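You operate a simulated robot arm through the tools that you are given. There is no shell and no other tool.

You are at the controls of a simulated two-armed robot. One attempt, no reset.

Task
Lock the tilt, fit the orange castor in the red socket, then raise the base to 48 cm.
Fine: set the tension dial to 4.

The check looks at the end state, three seconds after you hand in, the way a careful person would. Anything else that was tipped, shoved, dropped, spilled or broken makes it a failure.

Robot
Two 7-joint arms with two-finger parallel grippers on one trunk that stands fixed in place. Base frame: the origin is at the foot of the trunk, x ahead of it, y to its left, z up. Units: m, degrees, N and s.
The left shoulder is at [0.071, 0.156, 1.08], the right one opposite. Payload 3.91 kg a hand.
The TCP of each hand is the grasp point between the finger pads, 0.03 m short of the fingertips. In the tool frame z runs along the fingers and y along their closing line. The gripper opens to 0.11 m. The fingers are 0.02 m wide and 0.01 m thick; the gripper's body (0.048 by 0.112 m) begins 0.055 m behind the TCP.
Orientation is told as [roll, pitch, yaw] about the base's x, y, z axes, in that order, counted from this pose: with the fingers straight down and closing along the base's y, the tool's x points along the base's -x, its y along +y and its z along -z.

Tools
- The arms move only by the tool step_arm. It takes "left_moves", "right_moves" or both (then of equal length, played together; a hand with none holds still); each is a list of rows, each an object of numbers (a shift or turn left out is 0, a gripper value left out holds the last): "x", "y", "z": the shift along the base's x, y, z in units of 150 mm (1.0 is 150 mm); "ax", "ay", "az": the turn, a rotation vector about the base's x, y, z in units of 60 degrees (1.0 is 60 degrees); "fingers": the closure, from 0 (fully open) to 1 (shut). In form: [{"x": .., "y": .., "z": .., "ax": .., "ay": .., "az": .., "fingers": ..}, ...]. A call has 1 to 20 rows; each row is the pose to reach, as a shift and turn from the pose commanded when the call began. A call with a number of a shift or a turn outside -1 to 1 is refused whole. A row lasts 0.2 s, in which the tool goes at most 0.05 m and 8.6 degrees; a call with a longer step from one row to the next is refused whole, and so is a gripper value outside its range. A pose out of reach is approached as far as the arm can. The call stops where the force on the tool passes 70 N (or 10 N more than at its start, if that is more) or the arm is blocked; 0.2 s more then pass. The fingers move at their own pace (about 0.108 m/s each) and stop on an object; they squeeze with about 42 N. The grip force told is the motor's: it shows also when the fingers shut on nothing. Time passes only in rows, and 0.2 s behind the last, so rows that repeat a pose let the fingers close. The reply holds the time, the measured pose of the TCP, the force on the tool along the base axes, the opening and the grip force, in the units named above and with some noise, with the torque about the TCP (base axes, N m) and any sound that the robot's microphone picked up.
- Cameras (640 x 400 px; columns grow to the right, rows downward): "scene" is now at [0.1343, 0.0377, 1.3207]; the picture's right is [0.39, -0.92, -0.00], its down [-0.42, -0.18, -0.89] and it looks along [0.82, 0.35, -0.45] (base axes); focal length 225 px, centre (320, 200). "left" rides on the left gripper at [0.072, -0.017, -0.103] in its tool frame; the picture's right is [0.23, 0.97, 0.00], its down [-0.76, 0.18, -0.62] and it looks along [-0.61, 0.14, 0.78] (tool axes); focal length 222 px, centre (320, 200). "right" rides on the right gripper at [0.072, 0.017, -0.103] in its tool frame; the picture's right is [-0.23, 0.97, 0.00], its down [-0.76, -0.18, -0.62] and it looks along [-0.61, -0.14, 0.78] (tool axes); focal length 222 px, centre (320, 200). There is no depth. A picture from a camera that has moved, and an enlarged one, comes with that camera's place and axes in the base frame and with its lens.
- grab_frame(camera): a new picture of that camera. It takes no simulated time.
- lift_body(by): slides the trunk up (or, below 0, down) by that many m; the arms and the scene camera ride with it, the base frame stays. It gives what a move gives, with no picture.
- head_to(pan, tilt): turns the head with the scene camera to pan (to the left, within 86 degrees either way) and tilt (down, from -29 to 69), counted from straight ahead of the robot. It gives what a move gives.
- zoom(camera, box): a new picture of the part [left, top, right, bottom] of that camera's present view, enlarged. It takes no simulated time.
- finish_job(): hands the job in; it is judged then, once.

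Places have to be worked out from the pictures, the camera data and where the tool is seen. Open the grippers and draw the arms clear of the work before you hand the job in, unless the task says otherwise.

The tools are called as a command line: name --argument value ..., lists and objects as JSON in quotes. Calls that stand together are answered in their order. step_arm: Moves the arms, as the interface text tells. Its arguments: {"type":"object","properties":{"left_moves":{"type":"array"},"right_moves":{"type":"array"}},"required":[]} The other tools are called the same way: lift_body (by) slides the trunk up or down; head_to (pan, tilt) turns the head that bears the scene camera; grab_frame (camera) takes a picture; zoom (camera, box) takes an enlarged picture of a part of a camera's view; finish_job () hands the job in.

At the start:

```text
t: 0.0
left_tool_pos: [0.4959, 0.7126, 1.3012]
left_tool_rot: [0.0, 0.1, 0.0]
left_force: [0.2, -1.1, -0.2]
left_moment: [0.01, -0.02, -0.02]
left_finger_gap: 0.1099
left_finger_force: 0.0
right_tool_pos: [0.542, 0.0161, 1.2156]
right_tool_rot: [0.0, 0.0, 0.0]
right_force: [-0.5, -0.5, -0.2]
right_moment: [-0.03, -0.02, 0.02]
right_finger_gap: 0.1098
right_finger_force: 0.0
trunk travel left (down, up): [-0.525, 0.415]
head pan, tilt: [23.1, 27.0]
```

scene: 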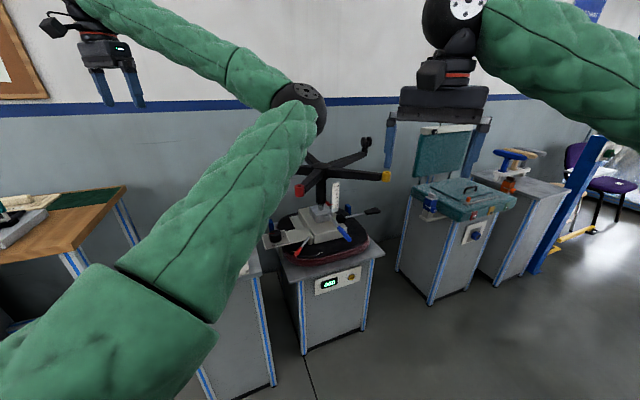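
right: 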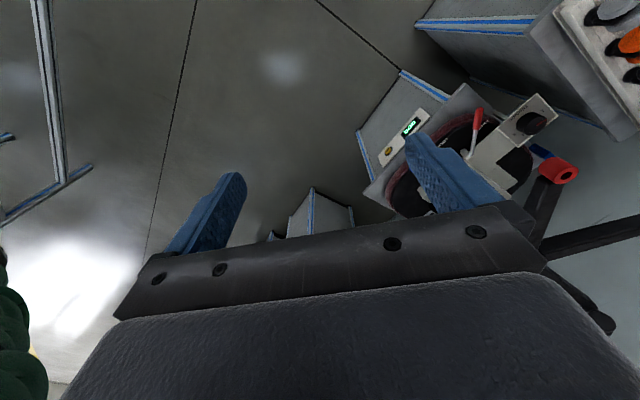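
left: 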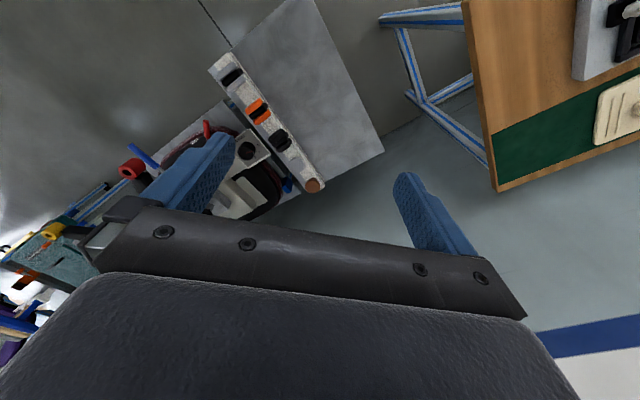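

The scene shows an upside-down office chair on a pedestal with a display, and a castor tray beside it. I'll zoom in for detail before moving anything.

zoom --camera "scene" --box '[240, 120, 400, 220]'

zoom --camera "scene" --box '[250, 200, 410, 300]'

zoom --camera "left" --box '[100, 40, 340, 240]'

zoom --camera "right" --box '[360, 0, 640, 220]'

```text
4.00 times, centred on (320, 170) of scene
camera zoom: at [0.1343, 0.0377, 1.3207], right [0.39, -0.92, 0.0], down [-0.42, -0.18, -0.89], along [0.82, 0.35, -0.45], focal length 901 px, centre (320, 320)
```

zoom: 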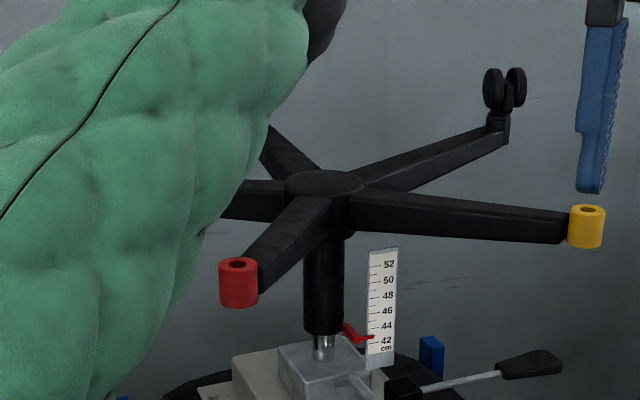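

```text
4.00 times, centred on (330, 250) of scene
camera zoom: at [0.1343, 0.0377, 1.3207], right [0.39, -0.92, 0.0], down [-0.42, -0.18, -0.89], along [0.82, 0.35, -0.45], focal length 901 px, centre (280, 0)
```

zoom: 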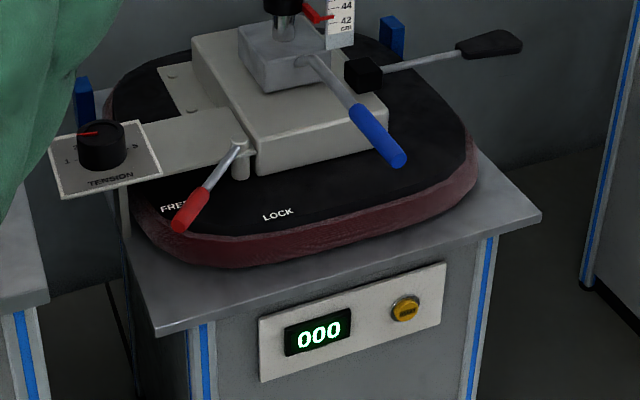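

```text
2.00 times, centred on (220, 140) of left
camera zoom: at [0.4259, 0.6935, 1.4042], right [-0.23, 0.97, 0.0], down [0.76, 0.18, 0.62], along [0.61, 0.14, -0.78], focal length 444 px, centre (520, 320)
```

zoom: 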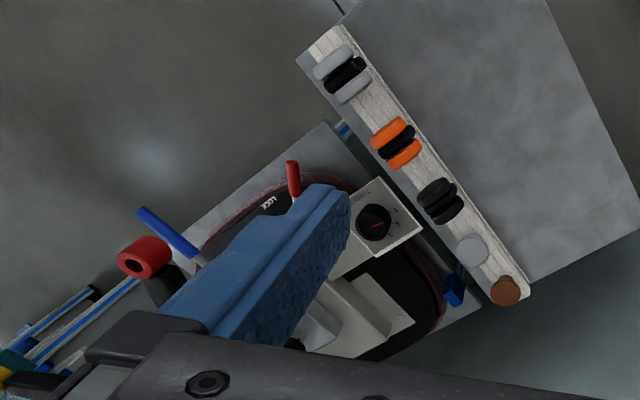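

```text
1.82 times, centred on (500, 110) of right
camera zoom: at [0.4694, 0.0331, 1.3196], right [0.23, 0.97, 0.0], down [0.76, -0.18, 0.62], along [0.61, -0.14, -0.78], focal length 404 px, centre (-7, 364)
```

zoom: 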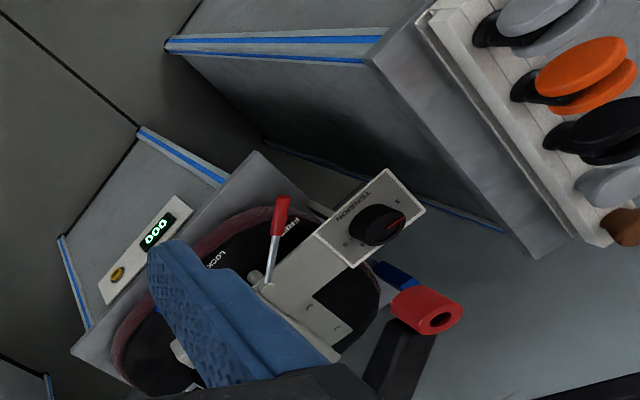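

Red socket triangulates to about [0.77, 0.39, 0.99] and the orange castor to about [0.63, 0.58, 0.84]. I'll bring the left hand down a bit over the tray to see the castors, and hold the right hand.

step_arm --left_moves '[{"z": -0.3, "y": -0.1}, {"z": -0.6, "y": -0.25}, {"z": -0.9, "y": -0.4}, {"z": -1.0, "y": -0.5}]'

grab_frame --camera "scene"

grab_frame --camera "left"

```text
refused: row 2 steps farther than a row can; nothing moved
```

```text
taken
camera scene: at [0.1343, 0.0377, 1.3207], right [0.39, -0.92, 0.0], down [-0.42, -0.18, -0.89], along [0.82, 0.35, -0.45], focal length 225 px, centre (320, 200)
```

scene: 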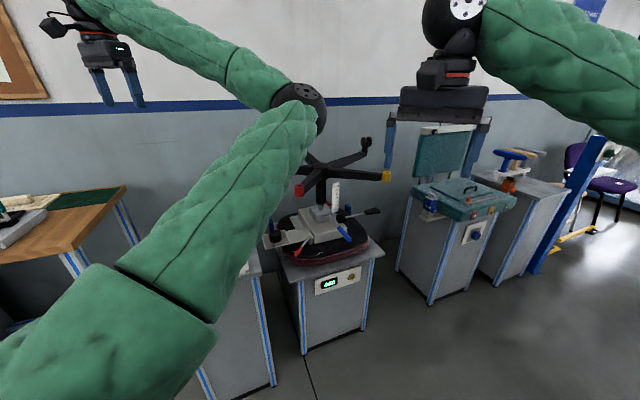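

```text
taken
camera left: at [0.4259, 0.6935, 1.4042], right [-0.23, 0.97, 0.0], down [0.76, 0.18, 0.62], along [0.61, 0.14, -0.78], focal length 222 px, centre (320, 200)
```

left: 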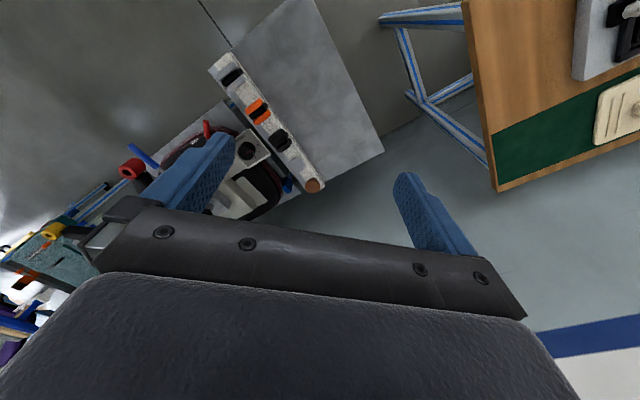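

The row was refused for exceeding 50 mm. I'll use smaller steps for the same descent.

step_arm --left_moves '[{"z": -0.25, "y": -0.1}, {"z": -0.5, "y": -0.25}, {"z": -0.75, "y": -0.4}, {"z": -1.0, "y": -0.5}, {"z": -1.0, "y": -0.5}]'

grab_frame --camera "scene"

grab_frame --camera "left"

```text
t: 1.2
left_tool_pos: [0.4953, 0.6349, 1.1513]
left_tool_rot: [0.0, 0.1, 0.0]
left_force: [1.0, -0.6, 0.6]
left_moment: [-0.03, -0.02, 0.02]
left_finger_gap: 0.1101
left_finger_force: 0.0
right_tool_pos: [0.5411, 0.0157, 1.2173]
right_tool_rot: [0.1, -0.1, 0.0]
right_force: [0.0, 0.2, -0.8]
right_moment: [-0.01, 0.0, 0.0]
right_finger_gap: 0.1101
right_finger_force: 0.1
trunk travel left (down, up): [-0.525, 0.415]
head pan, tilt: [23.1, 27.0]
```

```text
taken
camera scene: at [0.1337, 0.0376, 1.3208], right [0.39, -0.92, 0.0], down [-0.42, -0.18, -0.89], along [0.82, 0.35, -0.45], focal length 225 px, centre (320, 200)
```

scene: 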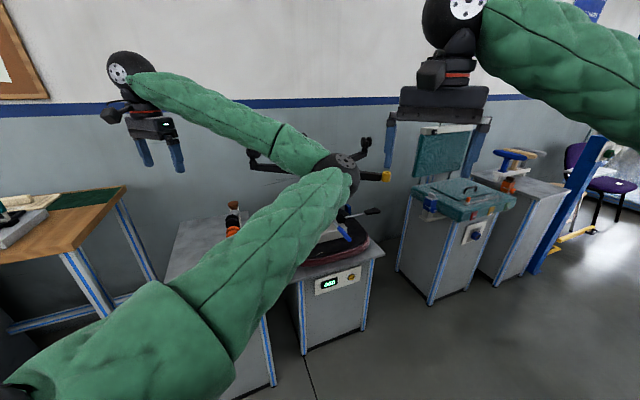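

```text
taken
camera left: at [0.4239, 0.6162, 1.2546], right [-0.23, 0.97, 0.0], down [0.76, 0.18, 0.62], along [0.61, 0.14, -0.78], focal length 222 px, centre (320, 200)
```

left: 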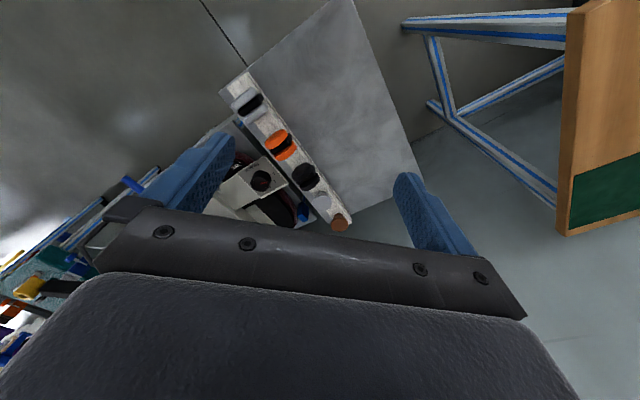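

The left elbow swings toward the chair when the hand comes in, so I'll be careful with it. I'll yaw the right hand by 40 degrees so its camera looks onto the chair.

step_arm --right_moves '[{"az": 0.13}, {"az": 0.26}, {"az": 0.39}, {"az": 0.52}, {"az": 0.65}, {"az": 0.7}]' --left_moves '[{"z": 0.2, "y": 0.2}, {"z": 0.4, "y": 0.4}, {"z": 0.6, "y": 0.6}, {"z": 0.7, "y": 0.8}, {"z": 0.8, "y": 1.0}, {"z": 0.8, "y": 1.0}]'

grab_frame --camera "right"

grab_frame --camera "scene"

```text
t: 2.6
left_tool_pos: [0.4956, 0.7852, 1.2735]
left_tool_rot: [-0.1, 0.1, 0.0]
left_force: [0.0, -0.9, 0.0]
left_moment: [0.01, 0.01, 0.0]
left_finger_gap: 0.11
left_finger_force: 0.1
right_tool_pos: [0.5421, 0.0152, 1.2173]
right_tool_rot: [0.0, 0.0, 42.1]
right_force: [0.6, -0.2, 1.1]
right_moment: [0.0, 0.02, -0.01]
right_finger_gap: 0.1103
right_finger_force: 0.0
trunk travel left (down, up): [-0.525, 0.415]
head pan, tilt: [23.1, 27.0]
```

```text
taken
camera right: at [0.4773, -0.0207, 1.32], right [-0.48, 0.88, 0.0], down [0.69, 0.38, 0.62], along [0.54, 0.3, -0.78], focal length 222 px, centre (320, 200)
```

right: 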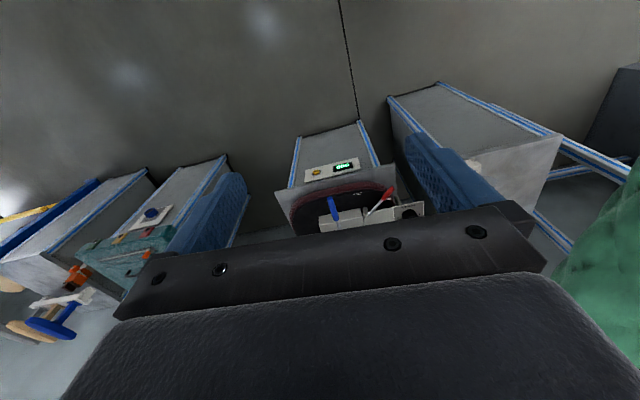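

```text
taken
camera scene: at [0.1347, 0.0371, 1.3206], right [0.39, -0.92, 0.0], down [-0.42, -0.18, -0.89], along [0.82, 0.35, -0.45], focal length 225 px, centre (320, 200)
```

scene: 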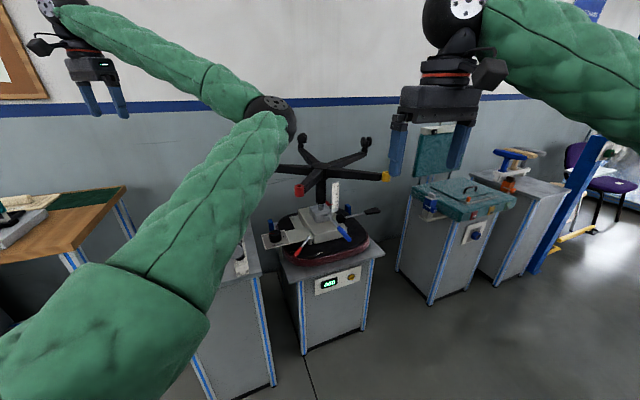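

The scene camera now has a clear view of the chair, so I'll take strong zooms of the mechanism, the scale, the dial and the tray.

zoom --camera "scene" --box '[255, 195, 335, 245]'

zoom --camera "scene" --box '[310, 180, 390, 230]'

zoom --camera "scene" --box '[270, 120, 398, 200]'

zoom --camera "right" --box '[270, 130, 450, 242]'

zoom --camera "left" --box '[100, 40, 340, 240]'

```text
8.00 times, centred on (295, 220) of scene
camera zoom: at [0.1347, 0.0371, 1.3206], right [0.39, -0.92, 0.0], down [-0.42, -0.18, -0.89], along [0.82, 0.35, -0.45], focal length 1801 px, centre (520, 40)
```

zoom: 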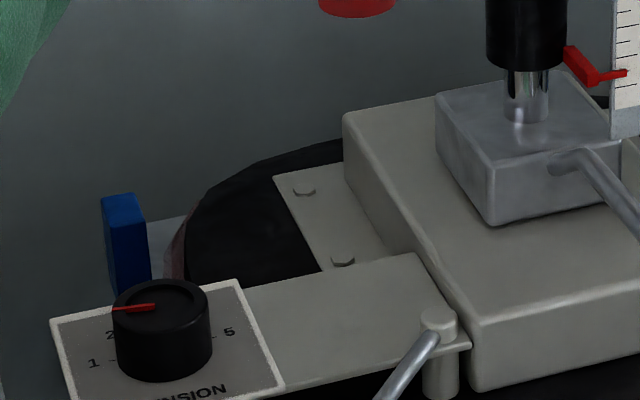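

```text
8.00 times, centred on (350, 205) of scene
camera zoom: at [0.1347, 0.0371, 1.3206], right [0.39, -0.92, 0.0], down [-0.42, -0.18, -0.89], along [0.82, 0.35, -0.45], focal length 1801 px, centre (80, 160)
```

zoom: 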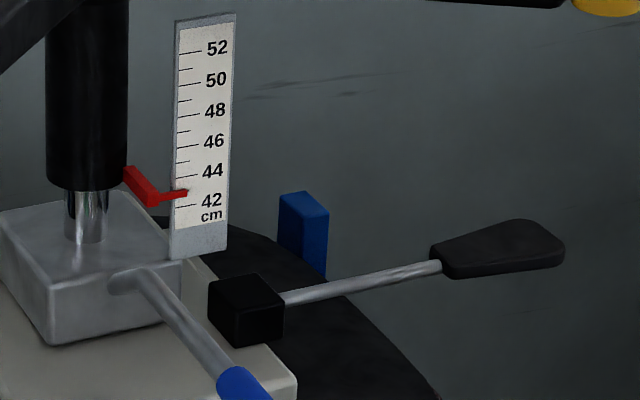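

```text
5.00 times, centred on (334, 160) of scene
camera zoom: at [0.1347, 0.0371, 1.3206], right [0.39, -0.92, 0.0], down [-0.42, -0.18, -0.89], along [0.82, 0.35, -0.45], focal length 1126 px, centre (250, 400)
```

zoom: 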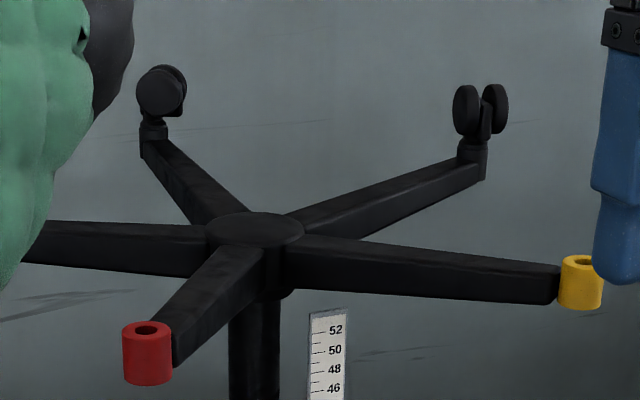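

```text
3.56 times, centred on (360, 186) of right
camera zoom: at [0.4773, -0.0207, 1.32], right [-0.48, 0.88, 0.0], down [0.69, 0.38, 0.62], along [0.54, 0.3, -0.78], focal length 790 px, centre (178, 250)
```

zoom: 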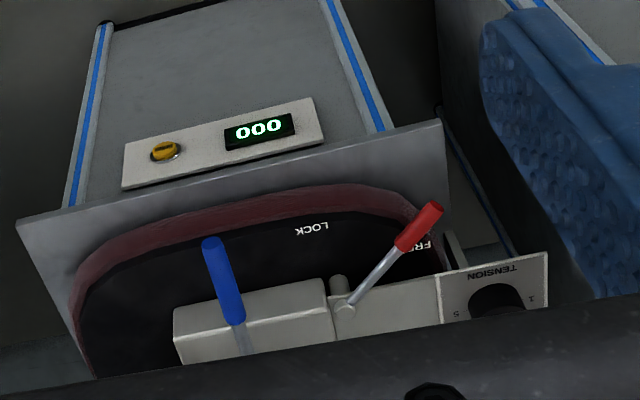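

```text
2.00 times, centred on (220, 140) of left
camera zoom: at [0.4234, 0.7667, 1.3774], right [-0.23, 0.97, 0.0], down [0.76, 0.18, 0.62], along [0.61, 0.14, -0.78], focal length 444 px, centre (520, 320)
```

zoom: 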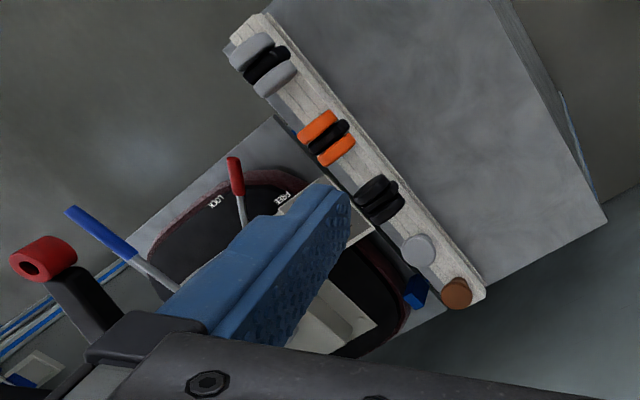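

Triangulation puts the tilt lever's tip at about [0.74, 0.405, 0.72], its pivot at [0.89, 0.41], and LOCK to its right at [0.85, 0.34]. The red socket sits right above the lever, so I'll pitch the right hand 45° forward, lower it and straddle the lever from the robot side.

step_arm --right_moves '[{"ax": 0.08, "ay": -0.09, "z": -0.15, "x": -0.05}, {"ax": 0.16, "ay": -0.18, "z": -0.3, "x": -0.1}, {"ax": 0.25, "ay": -0.28, "z": -0.5, "x": -0.1}, {"ax": 0.34, "ay": -0.37, "z": -0.7, "x": -0.1}, {"ax": 0.42, "ay": -0.46, "z": -0.9, "x": -0.1, "fingers": 0.4}, {"ax": 0.5, "ay": -0.555, "z": -1.0, "x": -0.1}, {"ax": 0.5, "ay": -0.555, "z": -1.0, "x": -0.1}]'

grab_frame --camera "right"

grab_frame --camera "scene"

```text
t: 4.2
left_tool_pos: [0.4939, 0.7858, 1.2727]
left_tool_rot: [0.1, 0.1, 0.1]
left_force: [0.4, -0.2, -0.6]
left_moment: [-0.01, 0.0, 0.01]
left_finger_gap: 0.1101
left_finger_force: 0.1
right_tool_pos: [0.5268, 0.0155, 1.0671]
right_tool_rot: [0.0, -44.8, 42.1]
right_force: [-0.3, -0.2, -0.7]
right_moment: [-0.02, -0.01, 0.06]
right_finger_gap: 0.066
right_finger_force: 0.0
trunk travel left (down, up): [-0.525, 0.415]
head pan, tilt: [23.1, 27.0]
```

```text
taken
camera right: at [0.4232, -0.0546, 1.089], right [-0.53, 0.83, 0.16], down [0.19, -0.07, 0.98], along [0.82, 0.55, -0.13], focal length 222 px, centre (320, 200)
```

right: 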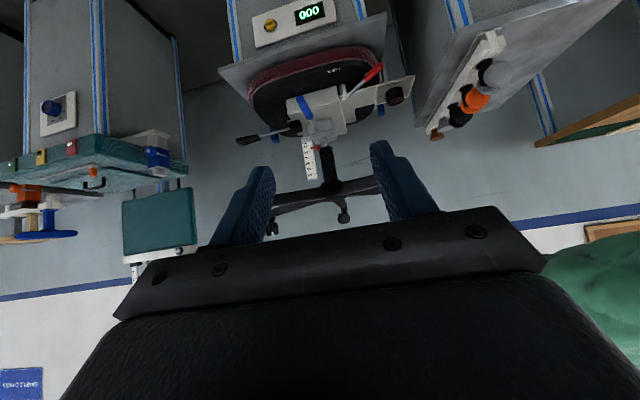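

```text
taken
camera scene: at [0.1343, 0.0383, 1.3207], right [0.39, -0.92, 0.0], down [-0.42, -0.18, -0.89], along [0.82, 0.35, -0.45], focal length 225 px, centre (320, 200)
```

scene: 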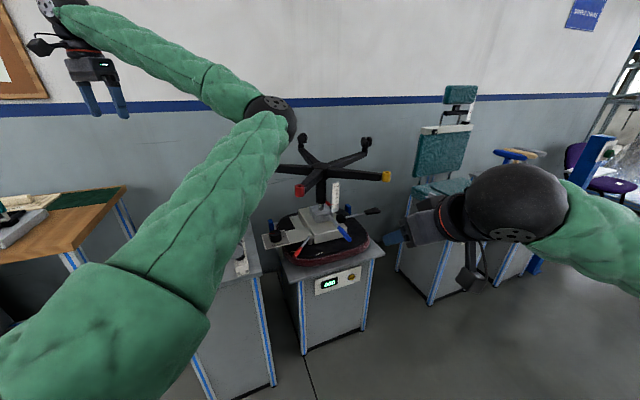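

The right camera now sees the whole mechanism (upside down in the picture). I'll zoom into it for a more accurate fix before approaching.

zoom --camera "right" --box '[220, 40, 420, 165]'

zoom --camera "right" --box '[400, 20, 540, 150]'

zoom --camera "right" --box '[240, 110, 400, 230]'

```text
3.20 times, centred on (320, 102) of right
camera zoom: at [0.4232, -0.0546, 1.089], right [-0.53, 0.83, 0.16], down [0.19, -0.07, 0.98], along [0.82, 0.55, -0.13], focal length 711 px, centre (320, 512)
```

zoom: 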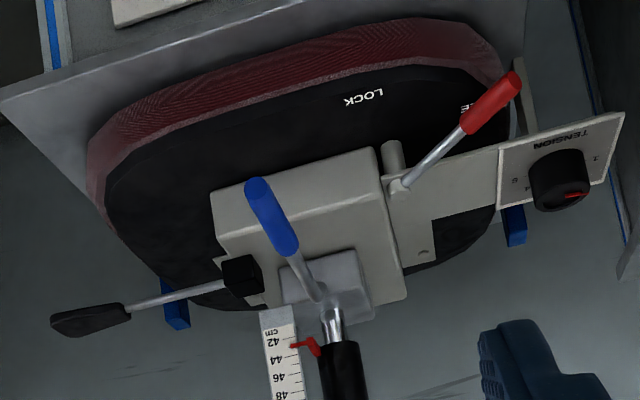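

```text
3.08 times, centred on (470, 85) of right
camera zoom: at [0.4232, -0.0546, 1.089], right [-0.53, 0.83, 0.16], down [0.19, -0.07, 0.98], along [0.82, 0.55, -0.13], focal length 684 px, centre (-142, 554)
```

zoom: 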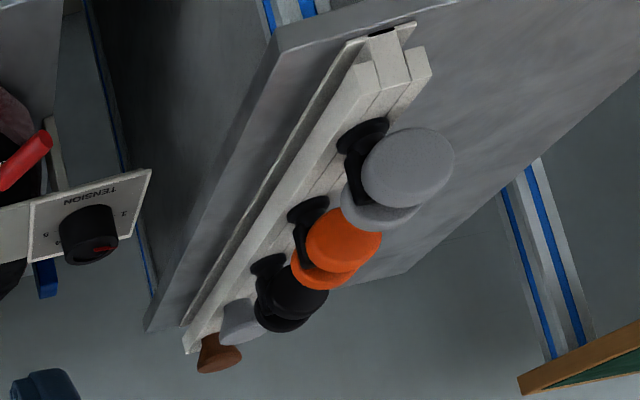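

```text
3.33 times, centred on (320, 170) of right
camera zoom: at [0.4232, -0.0546, 1.089], right [-0.53, 0.83, 0.16], down [0.19, -0.07, 0.98], along [0.82, 0.55, -0.13], focal length 740 px, centre (320, 300)
```

zoom: 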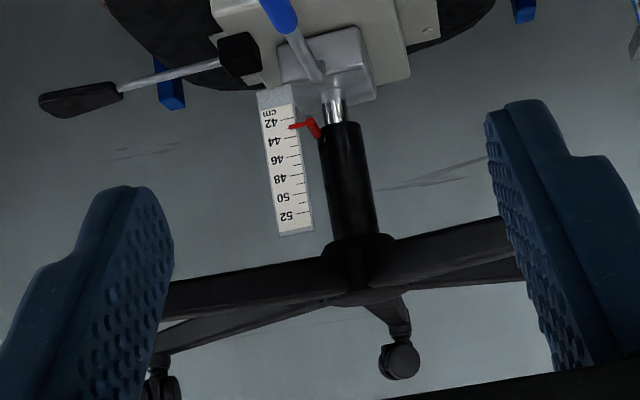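

The lever tip is at about [0.75, 0.41, 0.71] and its pivot at about [0.91, 0.425, 0.69]. I'll bring the right hand down in two stages to just behind the lever.

step_arm --right_moves '[{"x": 0.1, "y": 0.15, "z": -0.2}, {"x": 0.2, "y": 0.3, "z": -0.4}, {"x": 0.3, "y": 0.5, "z": -0.6}, {"x": 0.4, "y": 0.7, "z": -0.8}, {"x": 0.5, "y": 0.85, "z": -0.95}, {"x": 0.5, "y": 1.0, "z": -1.0}, {"x": 0.5, "y": 1.0, "z": -1.0}]'

grab_frame --camera "scene"

grab_frame --camera "right"

```text
t: 5.8
left_tool_pos: [0.4951, 0.7863, 1.2738]
left_tool_rot: [-0.1, 0.0, 0.0]
left_force: [0.1, -0.4, -0.5]
left_moment: [-0.01, 0.0, -0.01]
left_finger_gap: 0.1101
left_finger_force: 0.1
right_tool_pos: [0.6023, 0.1665, 0.9169]
right_tool_rot: [0.1, -44.8, 41.9]
right_force: [0.3, 0.6, -0.3]
right_moment: [0.0, 0.0, -0.01]
right_finger_gap: 0.066
right_finger_force: 0.0
trunk travel left (down, up): [-0.525, 0.415]
head pan, tilt: [23.1, 27.0]
```

```text
taken
camera scene: at [0.1342, 0.0372, 1.3207], right [0.39, -0.92, 0.0], down [-0.42, -0.18, -0.89], along [0.82, 0.35, -0.45], focal length 225 px, centre (320, 200)
```

scene: 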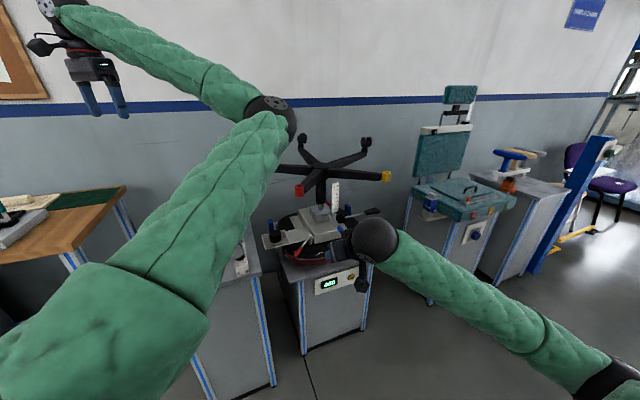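

```text
taken
camera right: at [0.4979, 0.097, 0.9392], right [-0.53, 0.83, 0.16], down [0.19, -0.07, 0.98], along [0.82, 0.55, -0.13], focal length 222 px, centre (320, 200)
```

right: 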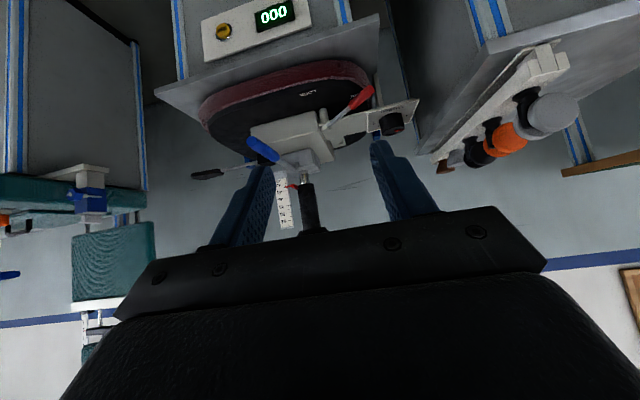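

The lever re-projects to the same place. I'll continue to the staging point just behind the lever's end.

step_arm --right_moves '[{"x": 0.1, "y": 0.2, "z": -0.2}, {"x": 0.2, "y": 0.4, "z": -0.4}, {"x": 0.3, "y": 0.6, "z": -0.6}, {"x": 0.4, "y": 0.8, "z": -0.8}, {"x": 0.5, "y": 0.95, "z": -0.95}, {"x": 0.52, "y": 0.97, "z": -0.97}]'

grab_frame --camera "right"

zoom --camera "scene" --box '[240, 160, 400, 260]'

```text
t: 7.2
left_tool_pos: [0.4937, 0.7856, 1.2736]
left_tool_rot: [0.1, 0.0, 0.0]
left_force: [-1.0, 0.4, 0.0]
left_moment: [0.0, 0.01, -0.04]
left_finger_gap: 0.1101
left_finger_force: 0.0
right_tool_pos: [0.6797, 0.3113, 0.7719]
right_tool_rot: [0.0, -44.8, 42.0]
right_force: [-0.3, 0.2, -0.4]
right_moment: [-0.01, -0.02, 0.0]
right_finger_gap: 0.0659
right_finger_force: 0.0
trunk travel left (down, up): [-0.525, 0.415]
head pan, tilt: [23.1, 27.0]
```

```text
taken
camera right: at [0.5761, 0.2402, 0.7946], right [-0.53, 0.83, 0.16], down [0.19, -0.06, 0.98], along [0.82, 0.55, -0.13], focal length 222 px, centre (320, 200)
```

right: 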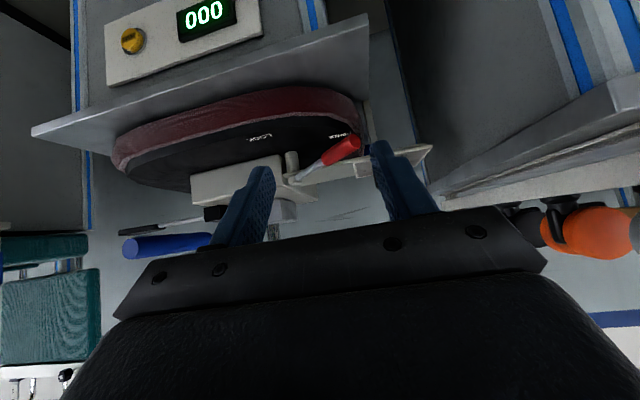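

```text
4.00 times, centred on (320, 210) of scene
camera zoom: at [0.1341, 0.0377, 1.3207], right [0.39, -0.92, 0.0], down [-0.42, -0.18, -0.89], along [0.82, 0.35, -0.45], focal length 901 px, centre (320, 160)
```

zoom: 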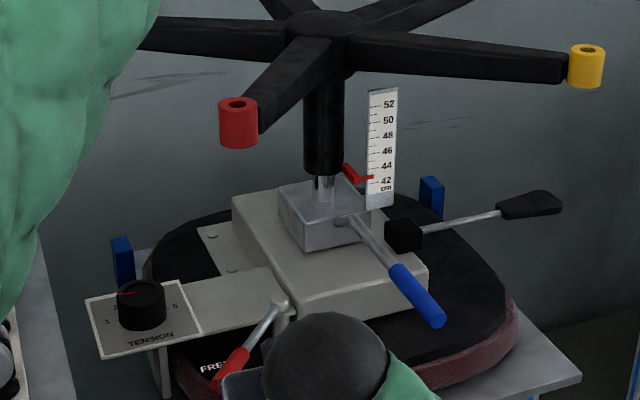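

The lever's end lies between the fingers but at a 40° angle. I'll yaw back about 22° to line up with it while shifting left, still behind its tip, with the gap opened a little.

step_arm --right_moves '[{"az": -0.12, "y": 0.15, "x": 0.0, "fingers": 0.25}, {"az": -0.24, "y": 0.3, "x": 0.0}, {"az": -0.36, "y": 0.45, "x": 0.0}, {"az": -0.36, "y": 0.45, "x": 0.0}]'

grab_frame --camera "right"

```text
t: 8.2
left_tool_pos: [0.4945, 0.7845, 1.274]
left_tool_rot: [0.0, 0.0, 0.0]
left_force: [-0.2, -0.9, -0.6]
left_moment: [0.02, -0.03, -0.01]
left_finger_gap: 0.11
left_finger_force: 0.2
right_tool_pos: [0.6798, 0.3787, 0.7706]
right_tool_rot: [0.1, -44.8, 20.3]
right_force: [-0.8, 0.6, 0.6]
right_moment: [-0.02, 0.0, 0.0]
right_finger_gap: 0.0827
right_finger_force: 0.1
trunk travel left (down, up): [-0.525, 0.415]
head pan, tilt: [23.1, 27.0]
```

```text
taken
camera right: at [0.557, 0.3503, 0.7926], right [-0.19, 0.97, 0.16], down [0.16, -0.13, 0.98], along [0.97, 0.21, -0.13], focal length 222 px, centre (320, 200)
```

right: 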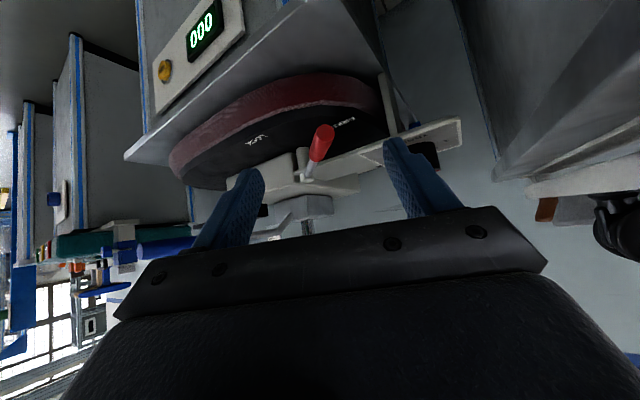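

The lever tip now lies centred between the fingers at about [0.735, 0.408, 0.705]. The dial plate's near corner is close to where the left finger goes, so I'll straddle only the last few cm of the handle with a narrower gap.

step_arm --right_moves '[{"fingers": 0.4, "x": 0.1, "y": 0.05, "z": -0.08}, {"x": 0.2, "y": 0.1, "z": -0.16}, {"x": 0.3, "y": 0.14, "z": -0.24}, {"x": 0.4, "y": 0.18, "z": -0.32}, {"x": 0.47, "y": 0.2, "z": -0.38}, {"x": 0.47, "y": 0.2, "z": -0.38}]'

grab_frame --camera "right"

zoom --camera "scene" --box '[240, 180, 400, 280]'

```text
t: 9.4
left_tool_pos: [0.4924, 0.785, 1.2754]
left_tool_rot: [0.1, 0.0, 0.0]
left_force: [0.5, -0.3, -1.3]
left_moment: [-0.04, 0.07, -0.01]
left_finger_gap: 0.1101
left_finger_force: 0.0
right_tool_pos: [0.7721, 0.3632, 0.6947]
right_tool_rot: [-3.8, -45.2, 21.4]
right_force: [-26.4, -6.8, 52.9]
right_moment: [1.78, 0.67, 0.97]
right_finger_gap: 0.0655
right_finger_force: 0.0
trunk travel left (down, up): [-0.525, 0.415]
head pan, tilt: [23.1, 27.0]
stopped in row 6 (right hand): the force on the tool passed its limit at 85 N (the readings are from after the stop); the commanded pose is now the measured one
```

```text
taken
camera right: at [0.6472, 0.3393, 0.7155], right [-0.16, 0.98, 0.12], down [0.13, -0.1, 0.99], along [0.98, 0.18, -0.11], focal length 222 px, centre (320, 200)
```

right: 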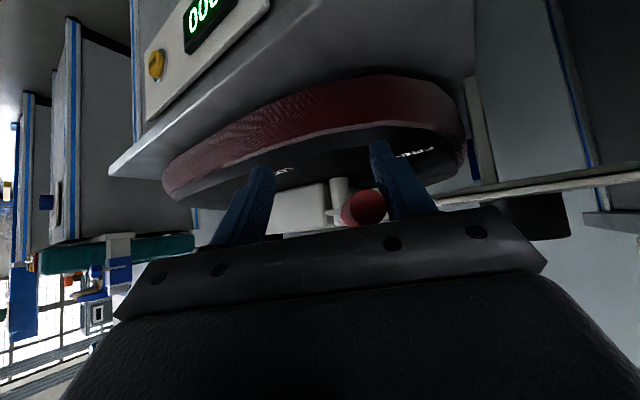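

```text
4.00 times, centred on (320, 230) of scene
camera zoom: at [0.132, 0.0365, 1.3216], right [0.39, -0.92, 0.0], down [-0.42, -0.18, -0.89], along [0.82, 0.35, -0.45], focal length 901 px, centre (320, 80)
```

zoom: 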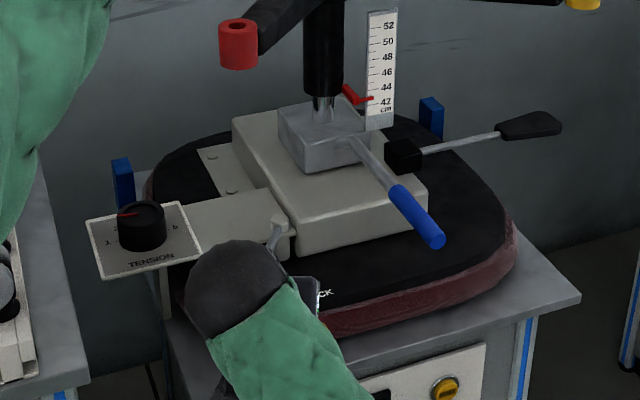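

The hand ended up off its command (lower and to the right), with the fingertips pressing on the seat, so I'll lift slightly and check how well it tracks.

step_arm --right_moves '[{"z": 0.07}, {"z": 0.14}, {"z": 0.14}]'

grab_frame --camera "right"

grab_frame --camera "scene"

```text
t: 10.4
left_tool_pos: [0.494, 0.7862, 1.2722]
left_tool_rot: [0.0, 0.0, 0.0]
left_force: [0.6, -0.5, 0.6]
left_moment: [0.0, 0.02, 0.0]
left_finger_gap: 0.1097
left_finger_force: 0.1
right_tool_pos: [0.7807, 0.3436, 0.6946]
right_tool_rot: [-5.6, -44.1, 21.6]
right_force: [-1.0, 1.4, 3.4]
right_moment: [0.18, -0.01, -0.02]
right_finger_gap: 0.067
right_finger_force: 0.9
trunk travel left (down, up): [-0.525, 0.415]
head pan, tilt: [23.1, 27.0]
stopped in row 3 (right hand): the arm was blocked; the commanded pose is now the measured one
```

```text
taken
camera right: at [0.6577, 0.3228, 0.7185], right [-0.14, 0.99, 0.09], down [0.14, -0.07, 0.99], along [0.98, 0.15, -0.13], focal length 222 px, centre (320, 200)
```

right: 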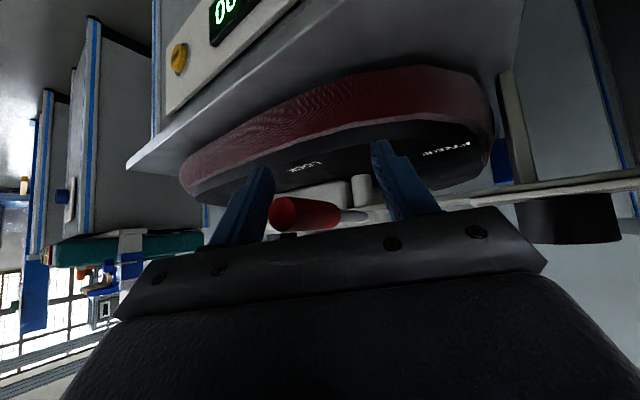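

```text
taken
camera scene: at [0.134, 0.0378, 1.3205], right [0.39, -0.92, 0.0], down [-0.42, -0.18, -0.89], along [0.82, 0.35, -0.45], focal length 225 px, centre (320, 200)
```

scene: 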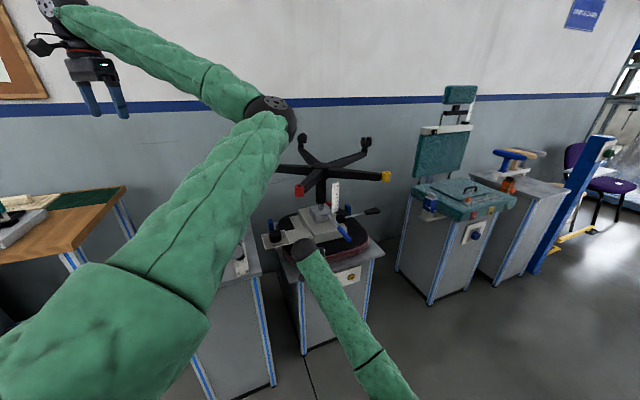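

The lever has been swept part of the way (about 218° now) and the arm reports being blocked away from the tool, probably a wrist limit at this yaw. I'll zoom in to check lever and clearances.

zoom --camera "scene" --box '[260, 200, 380, 275]'

zoom --camera "right" --box '[180, 100, 540, 260]'

zoom --camera "left" --box '[60, 80, 260, 220]'

```text
5.33 times, centred on (320, 238) of scene
camera zoom: at [0.134, 0.0378, 1.3205], right [0.39, -0.92, 0.0], down [-0.42, -0.18, -0.89], along [0.82, 0.35, -0.45], focal length 1201 px, centre (320, 0)
```

zoom: 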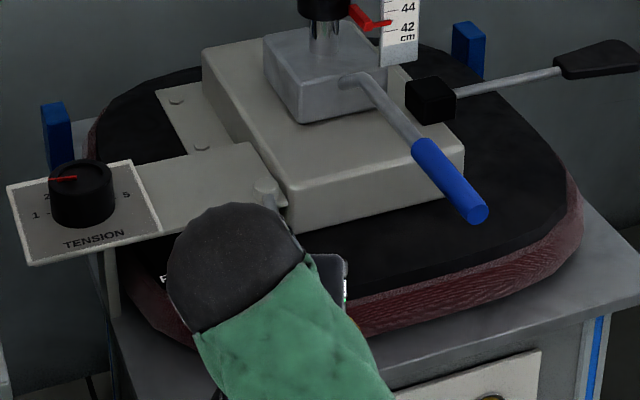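

```text
1.78 times, centred on (360, 180) of right
camera zoom: at [0.6577, 0.3228, 0.7185], right [-0.14, 0.99, 0.09], down [0.14, -0.07, 0.99], along [0.98, 0.15, -0.13], focal length 395 px, centre (249, 236)
```

zoom: 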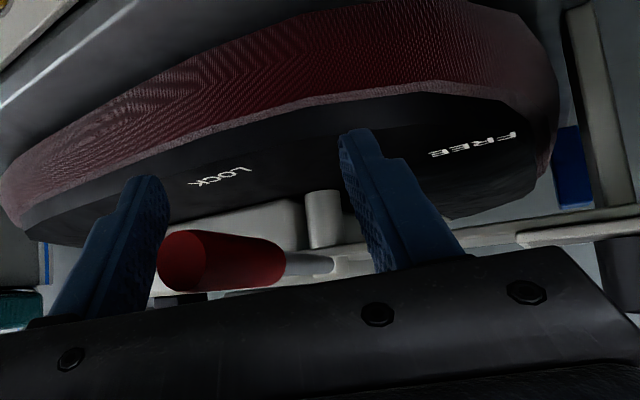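

```text
2.86 times, centred on (160, 150) of left
camera zoom: at [0.4229, 0.7671, 1.3769], right [-0.23, 0.97, 0.0], down [0.76, 0.18, 0.62], along [0.61, 0.14, -0.78], focal length 635 px, centre (777, 343)
```

zoom: 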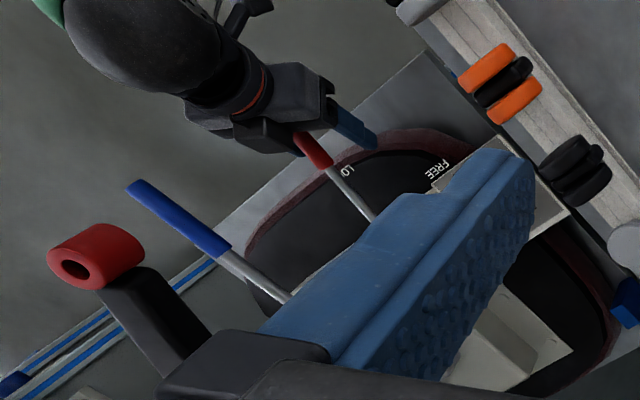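

From the left camera the lever is now near LOCK, with the left finger on its FREE side. I'll turn the hand's yaw back toward 42°, which lines up with the lever and relieves the wrist, and raise it a few mm.

step_arm --right_moves '[{"az": 0.1, "z": 0.04}, {"az": 0.2, "z": 0.08}, {"az": 0.3, "z": 0.1}, {"az": 0.34, "z": 0.1}]'

zoom --camera "left" --box '[60, 80, 260, 220]'

grab_frame --camera "right"

```text
t: 11.4
left_tool_pos: [0.4942, 0.7879, 1.2732]
left_tool_rot: [0.0, 0.0, 0.0]
left_force: [1.7, 0.2, -0.8]
left_moment: [-0.01, 0.0, 0.02]
left_finger_gap: 0.1102
left_finger_force: 0.0
right_tool_pos: [0.7806, 0.3464, 0.7095]
right_tool_rot: [-5.4, -44.1, 41.9]
right_force: [-0.2, -0.1, -0.2]
right_moment: [0.02, -0.02, -0.02]
right_finger_gap: 0.0663
right_finger_force: 0.1
trunk travel left (down, up): [-0.525, 0.415]
head pan, tilt: [23.1, 27.0]
```

```text
2.86 times, centred on (160, 150) of left
camera zoom: at [0.4229, 0.7675, 1.3768], right [-0.23, 0.97, 0.0], down [0.76, 0.18, 0.62], along [0.61, 0.14, -0.78], focal length 635 px, centre (777, 343)
```

zoom: 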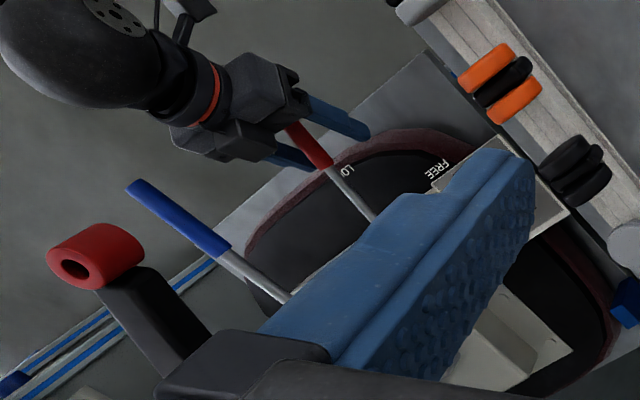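

```text
taken
camera right: at [0.671, 0.2837, 0.7336], right [-0.48, 0.87, 0.09], down [0.16, -0.02, 0.99], along [0.86, 0.49, -0.13], focal length 222 px, centre (320, 200)
```

right: 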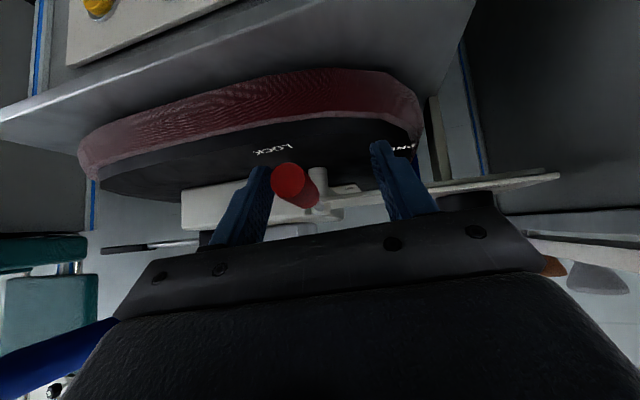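

Tracking is good again and the lever lies between the fingers. I'll centre on it, move 15 mm further onto the handle and close gently on it so the swing is guided.

step_arm --right_moves '[{"x": 0.08, "y": -0.02, "z": -0.01}, {"x": 0.16, "y": -0.035, "z": -0.02}, {"x": 0.16, "y": -0.035, "z": -0.02, "fingers": 0.6}, {"x": 0.16, "y": -0.035, "z": -0.02, "fingers": 0.85}, {"x": 0.16, "y": -0.035, "z": -0.02}, {"x": 0.16, "y": -0.035, "z": -0.02}]'

grab_frame --camera "right"

zoom --camera "left" --box '[60, 80, 260, 220]'

```text
t: 12.8
left_tool_pos: [0.4934, 0.7879, 1.2724]
left_tool_rot: [-0.1, 0.0, 0.0]
left_force: [-0.4, 0.8, -0.1]
left_moment: [0.04, 0.04, 0.02]
left_finger_gap: 0.1099
left_finger_force: 0.1
right_tool_pos: [0.8024, 0.3428, 0.7068]
right_tool_rot: [-5.4, -44.0, 42.1]
right_force: [-20.2, 15.5, -5.3]
right_moment: [-0.02, -0.26, -0.27]
right_finger_gap: 0.0295
right_finger_force: 12.0
trunk travel left (down, up): [-0.525, 0.415]
head pan, tilt: [23.1, 27.0]
```

```text
taken
camera right: at [0.6938, 0.2802, 0.7308], right [-0.48, 0.87, 0.09], down [0.16, -0.02, 0.99], along [0.86, 0.49, -0.13], focal length 222 px, centre (320, 200)
```

right: 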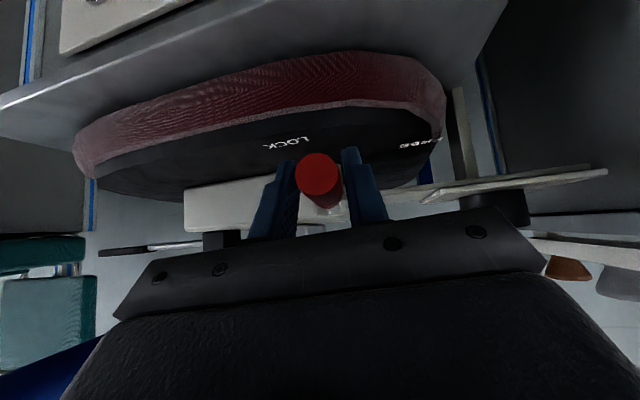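

```text
2.86 times, centred on (160, 150) of left
camera zoom: at [0.4222, 0.7689, 1.3762], right [-0.23, 0.97, 0.0], down [0.76, 0.18, 0.62], along [0.61, 0.14, -0.78], focal length 635 px, centre (777, 343)
```

zoom: 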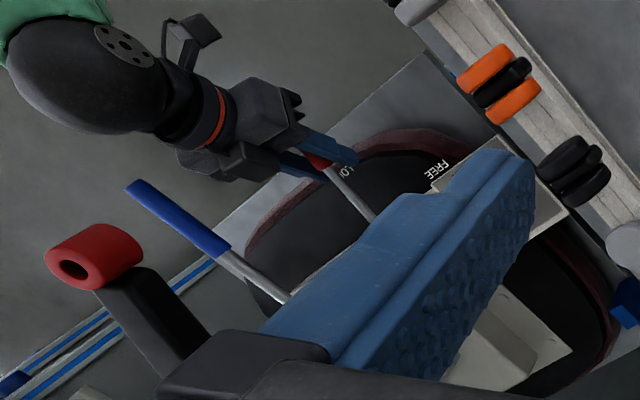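

Closing put the left finger against the lever with about 25 N toward LOCK, and the lever didn't move. I'll press another 8 mm in the LOCK direction to see whether it is at its stop.

step_arm --right_moves '[{"x": 0.02, "y": -0.025}, {"x": 0.034, "y": -0.042}, {"x": 0.034, "y": -0.042}]'

zoom --camera "left" --box '[60, 80, 260, 220]'

```text
t: 13.6
left_tool_pos: [0.4932, 0.7881, 1.2711]
left_tool_rot: [-0.1, -0.1, 0.1]
left_force: [-1.3, -0.6, 0.5]
left_moment: [0.0, 0.0, 0.01]
left_finger_gap: 0.11
left_finger_force: 0.0
right_tool_pos: [0.8074, 0.3364, 0.7083]
right_tool_rot: [-5.5, -44.0, 42.1]
right_force: [-31.3, 42.6, -11.9]
right_moment: [-0.12, -0.35, -0.87]
right_finger_gap: 0.0428
right_finger_force: 26.6
trunk travel left (down, up): [-0.525, 0.415]
head pan, tilt: [23.1, 27.0]
```

```text
2.86 times, centred on (160, 150) of left
camera zoom: at [0.4222, 0.7703, 1.3753], right [-0.23, 0.97, 0.0], down [0.76, 0.18, 0.62], along [0.61, 0.14, -0.78], focal length 635 px, centre (777, 343)
```

zoom: 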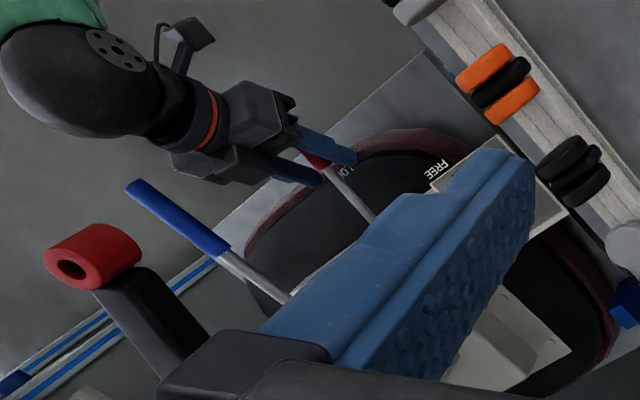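

With over 50 N sideways the lever stays put, so it's at the LOCK stop. I'll relax, open and withdraw along the tool axis.

step_arm --right_moves '[{"x": -0.034, "y": 0.042, "fingers": 0.4}, {"x": -0.06, "y": 0.0, "fingers": 0.4}, {"x": -0.1, "y": -0.05, "z": 0.1}, {"x": -0.25, "y": -0.2, "z": 0.3}, {"x": -0.4, "y": -0.35, "z": 0.5}, {"x": -0.5, "y": -0.5, "z": 0.65}, {"x": -0.6, "y": -0.65, "z": 0.8}, {"x": -0.6, "y": -0.65, "z": 0.8}]'

zoom --camera "left" --box '[60, 80, 260, 220]'

zoom --camera "scene" --box '[240, 180, 400, 280]'

grab_frame --camera "right"

```text
t: 15.4
left_tool_pos: [0.4951, 0.7857, 1.2726]
left_tool_rot: [0.0, 0.1, 0.0]
left_force: [0.4, -0.3, -0.2]
left_moment: [0.03, -0.02, 0.0]
left_finger_gap: 0.1102
left_finger_force: 0.0
right_tool_pos: [0.719, 0.2363, 0.8294]
right_tool_rot: [-5.5, -44.0, 42.0]
right_force: [1.0, 1.2, 0.7]
right_moment: [0.01, -0.03, -0.01]
right_finger_gap: 0.0659
right_finger_force: 0.1
trunk travel left (down, up): [-0.525, 0.415]
head pan, tilt: [23.1, 27.0]
```

```text
2.86 times, centred on (160, 150) of left
camera zoom: at [0.4232, 0.7677, 1.3766], right [-0.23, 0.97, 0.0], down [0.76, 0.18, 0.62], along [0.61, 0.14, -0.78], focal length 635 px, centre (777, 343)
```

zoom: 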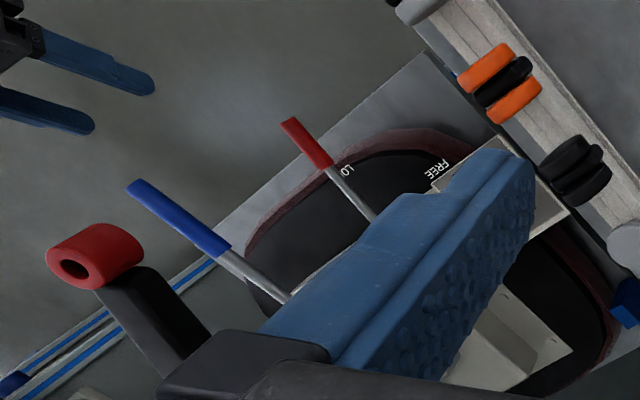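

```text
4.00 times, centred on (320, 230) of scene
camera zoom: at [0.1345, 0.0383, 1.3206], right [0.39, -0.92, 0.0], down [-0.42, -0.18, -0.89], along [0.82, 0.35, -0.45], focal length 901 px, centre (320, 80)
```

zoom: 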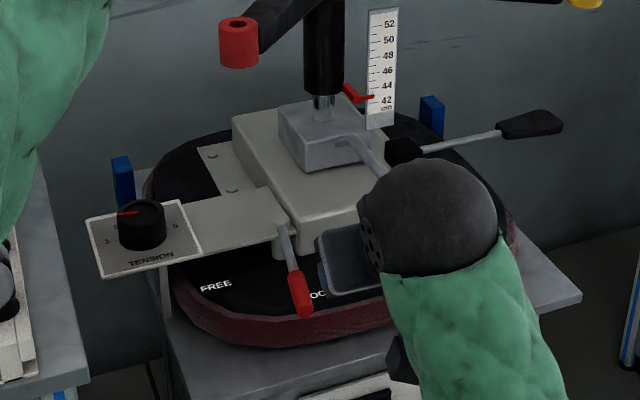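

```text
taken
camera right: at [0.609, 0.1734, 0.8526], right [-0.48, 0.87, 0.09], down [0.16, -0.02, 0.99], along [0.86, 0.49, -0.13], focal length 222 px, centre (320, 200)
```

right: 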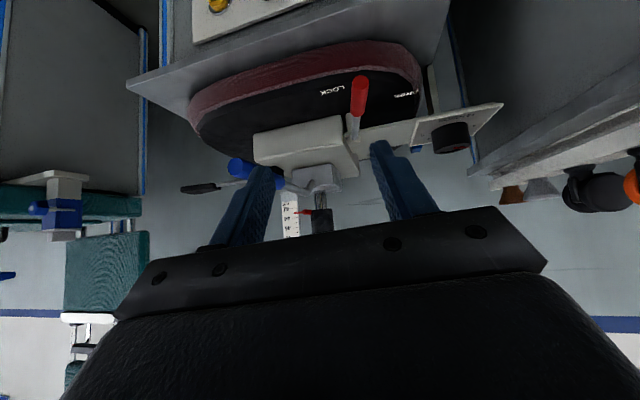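

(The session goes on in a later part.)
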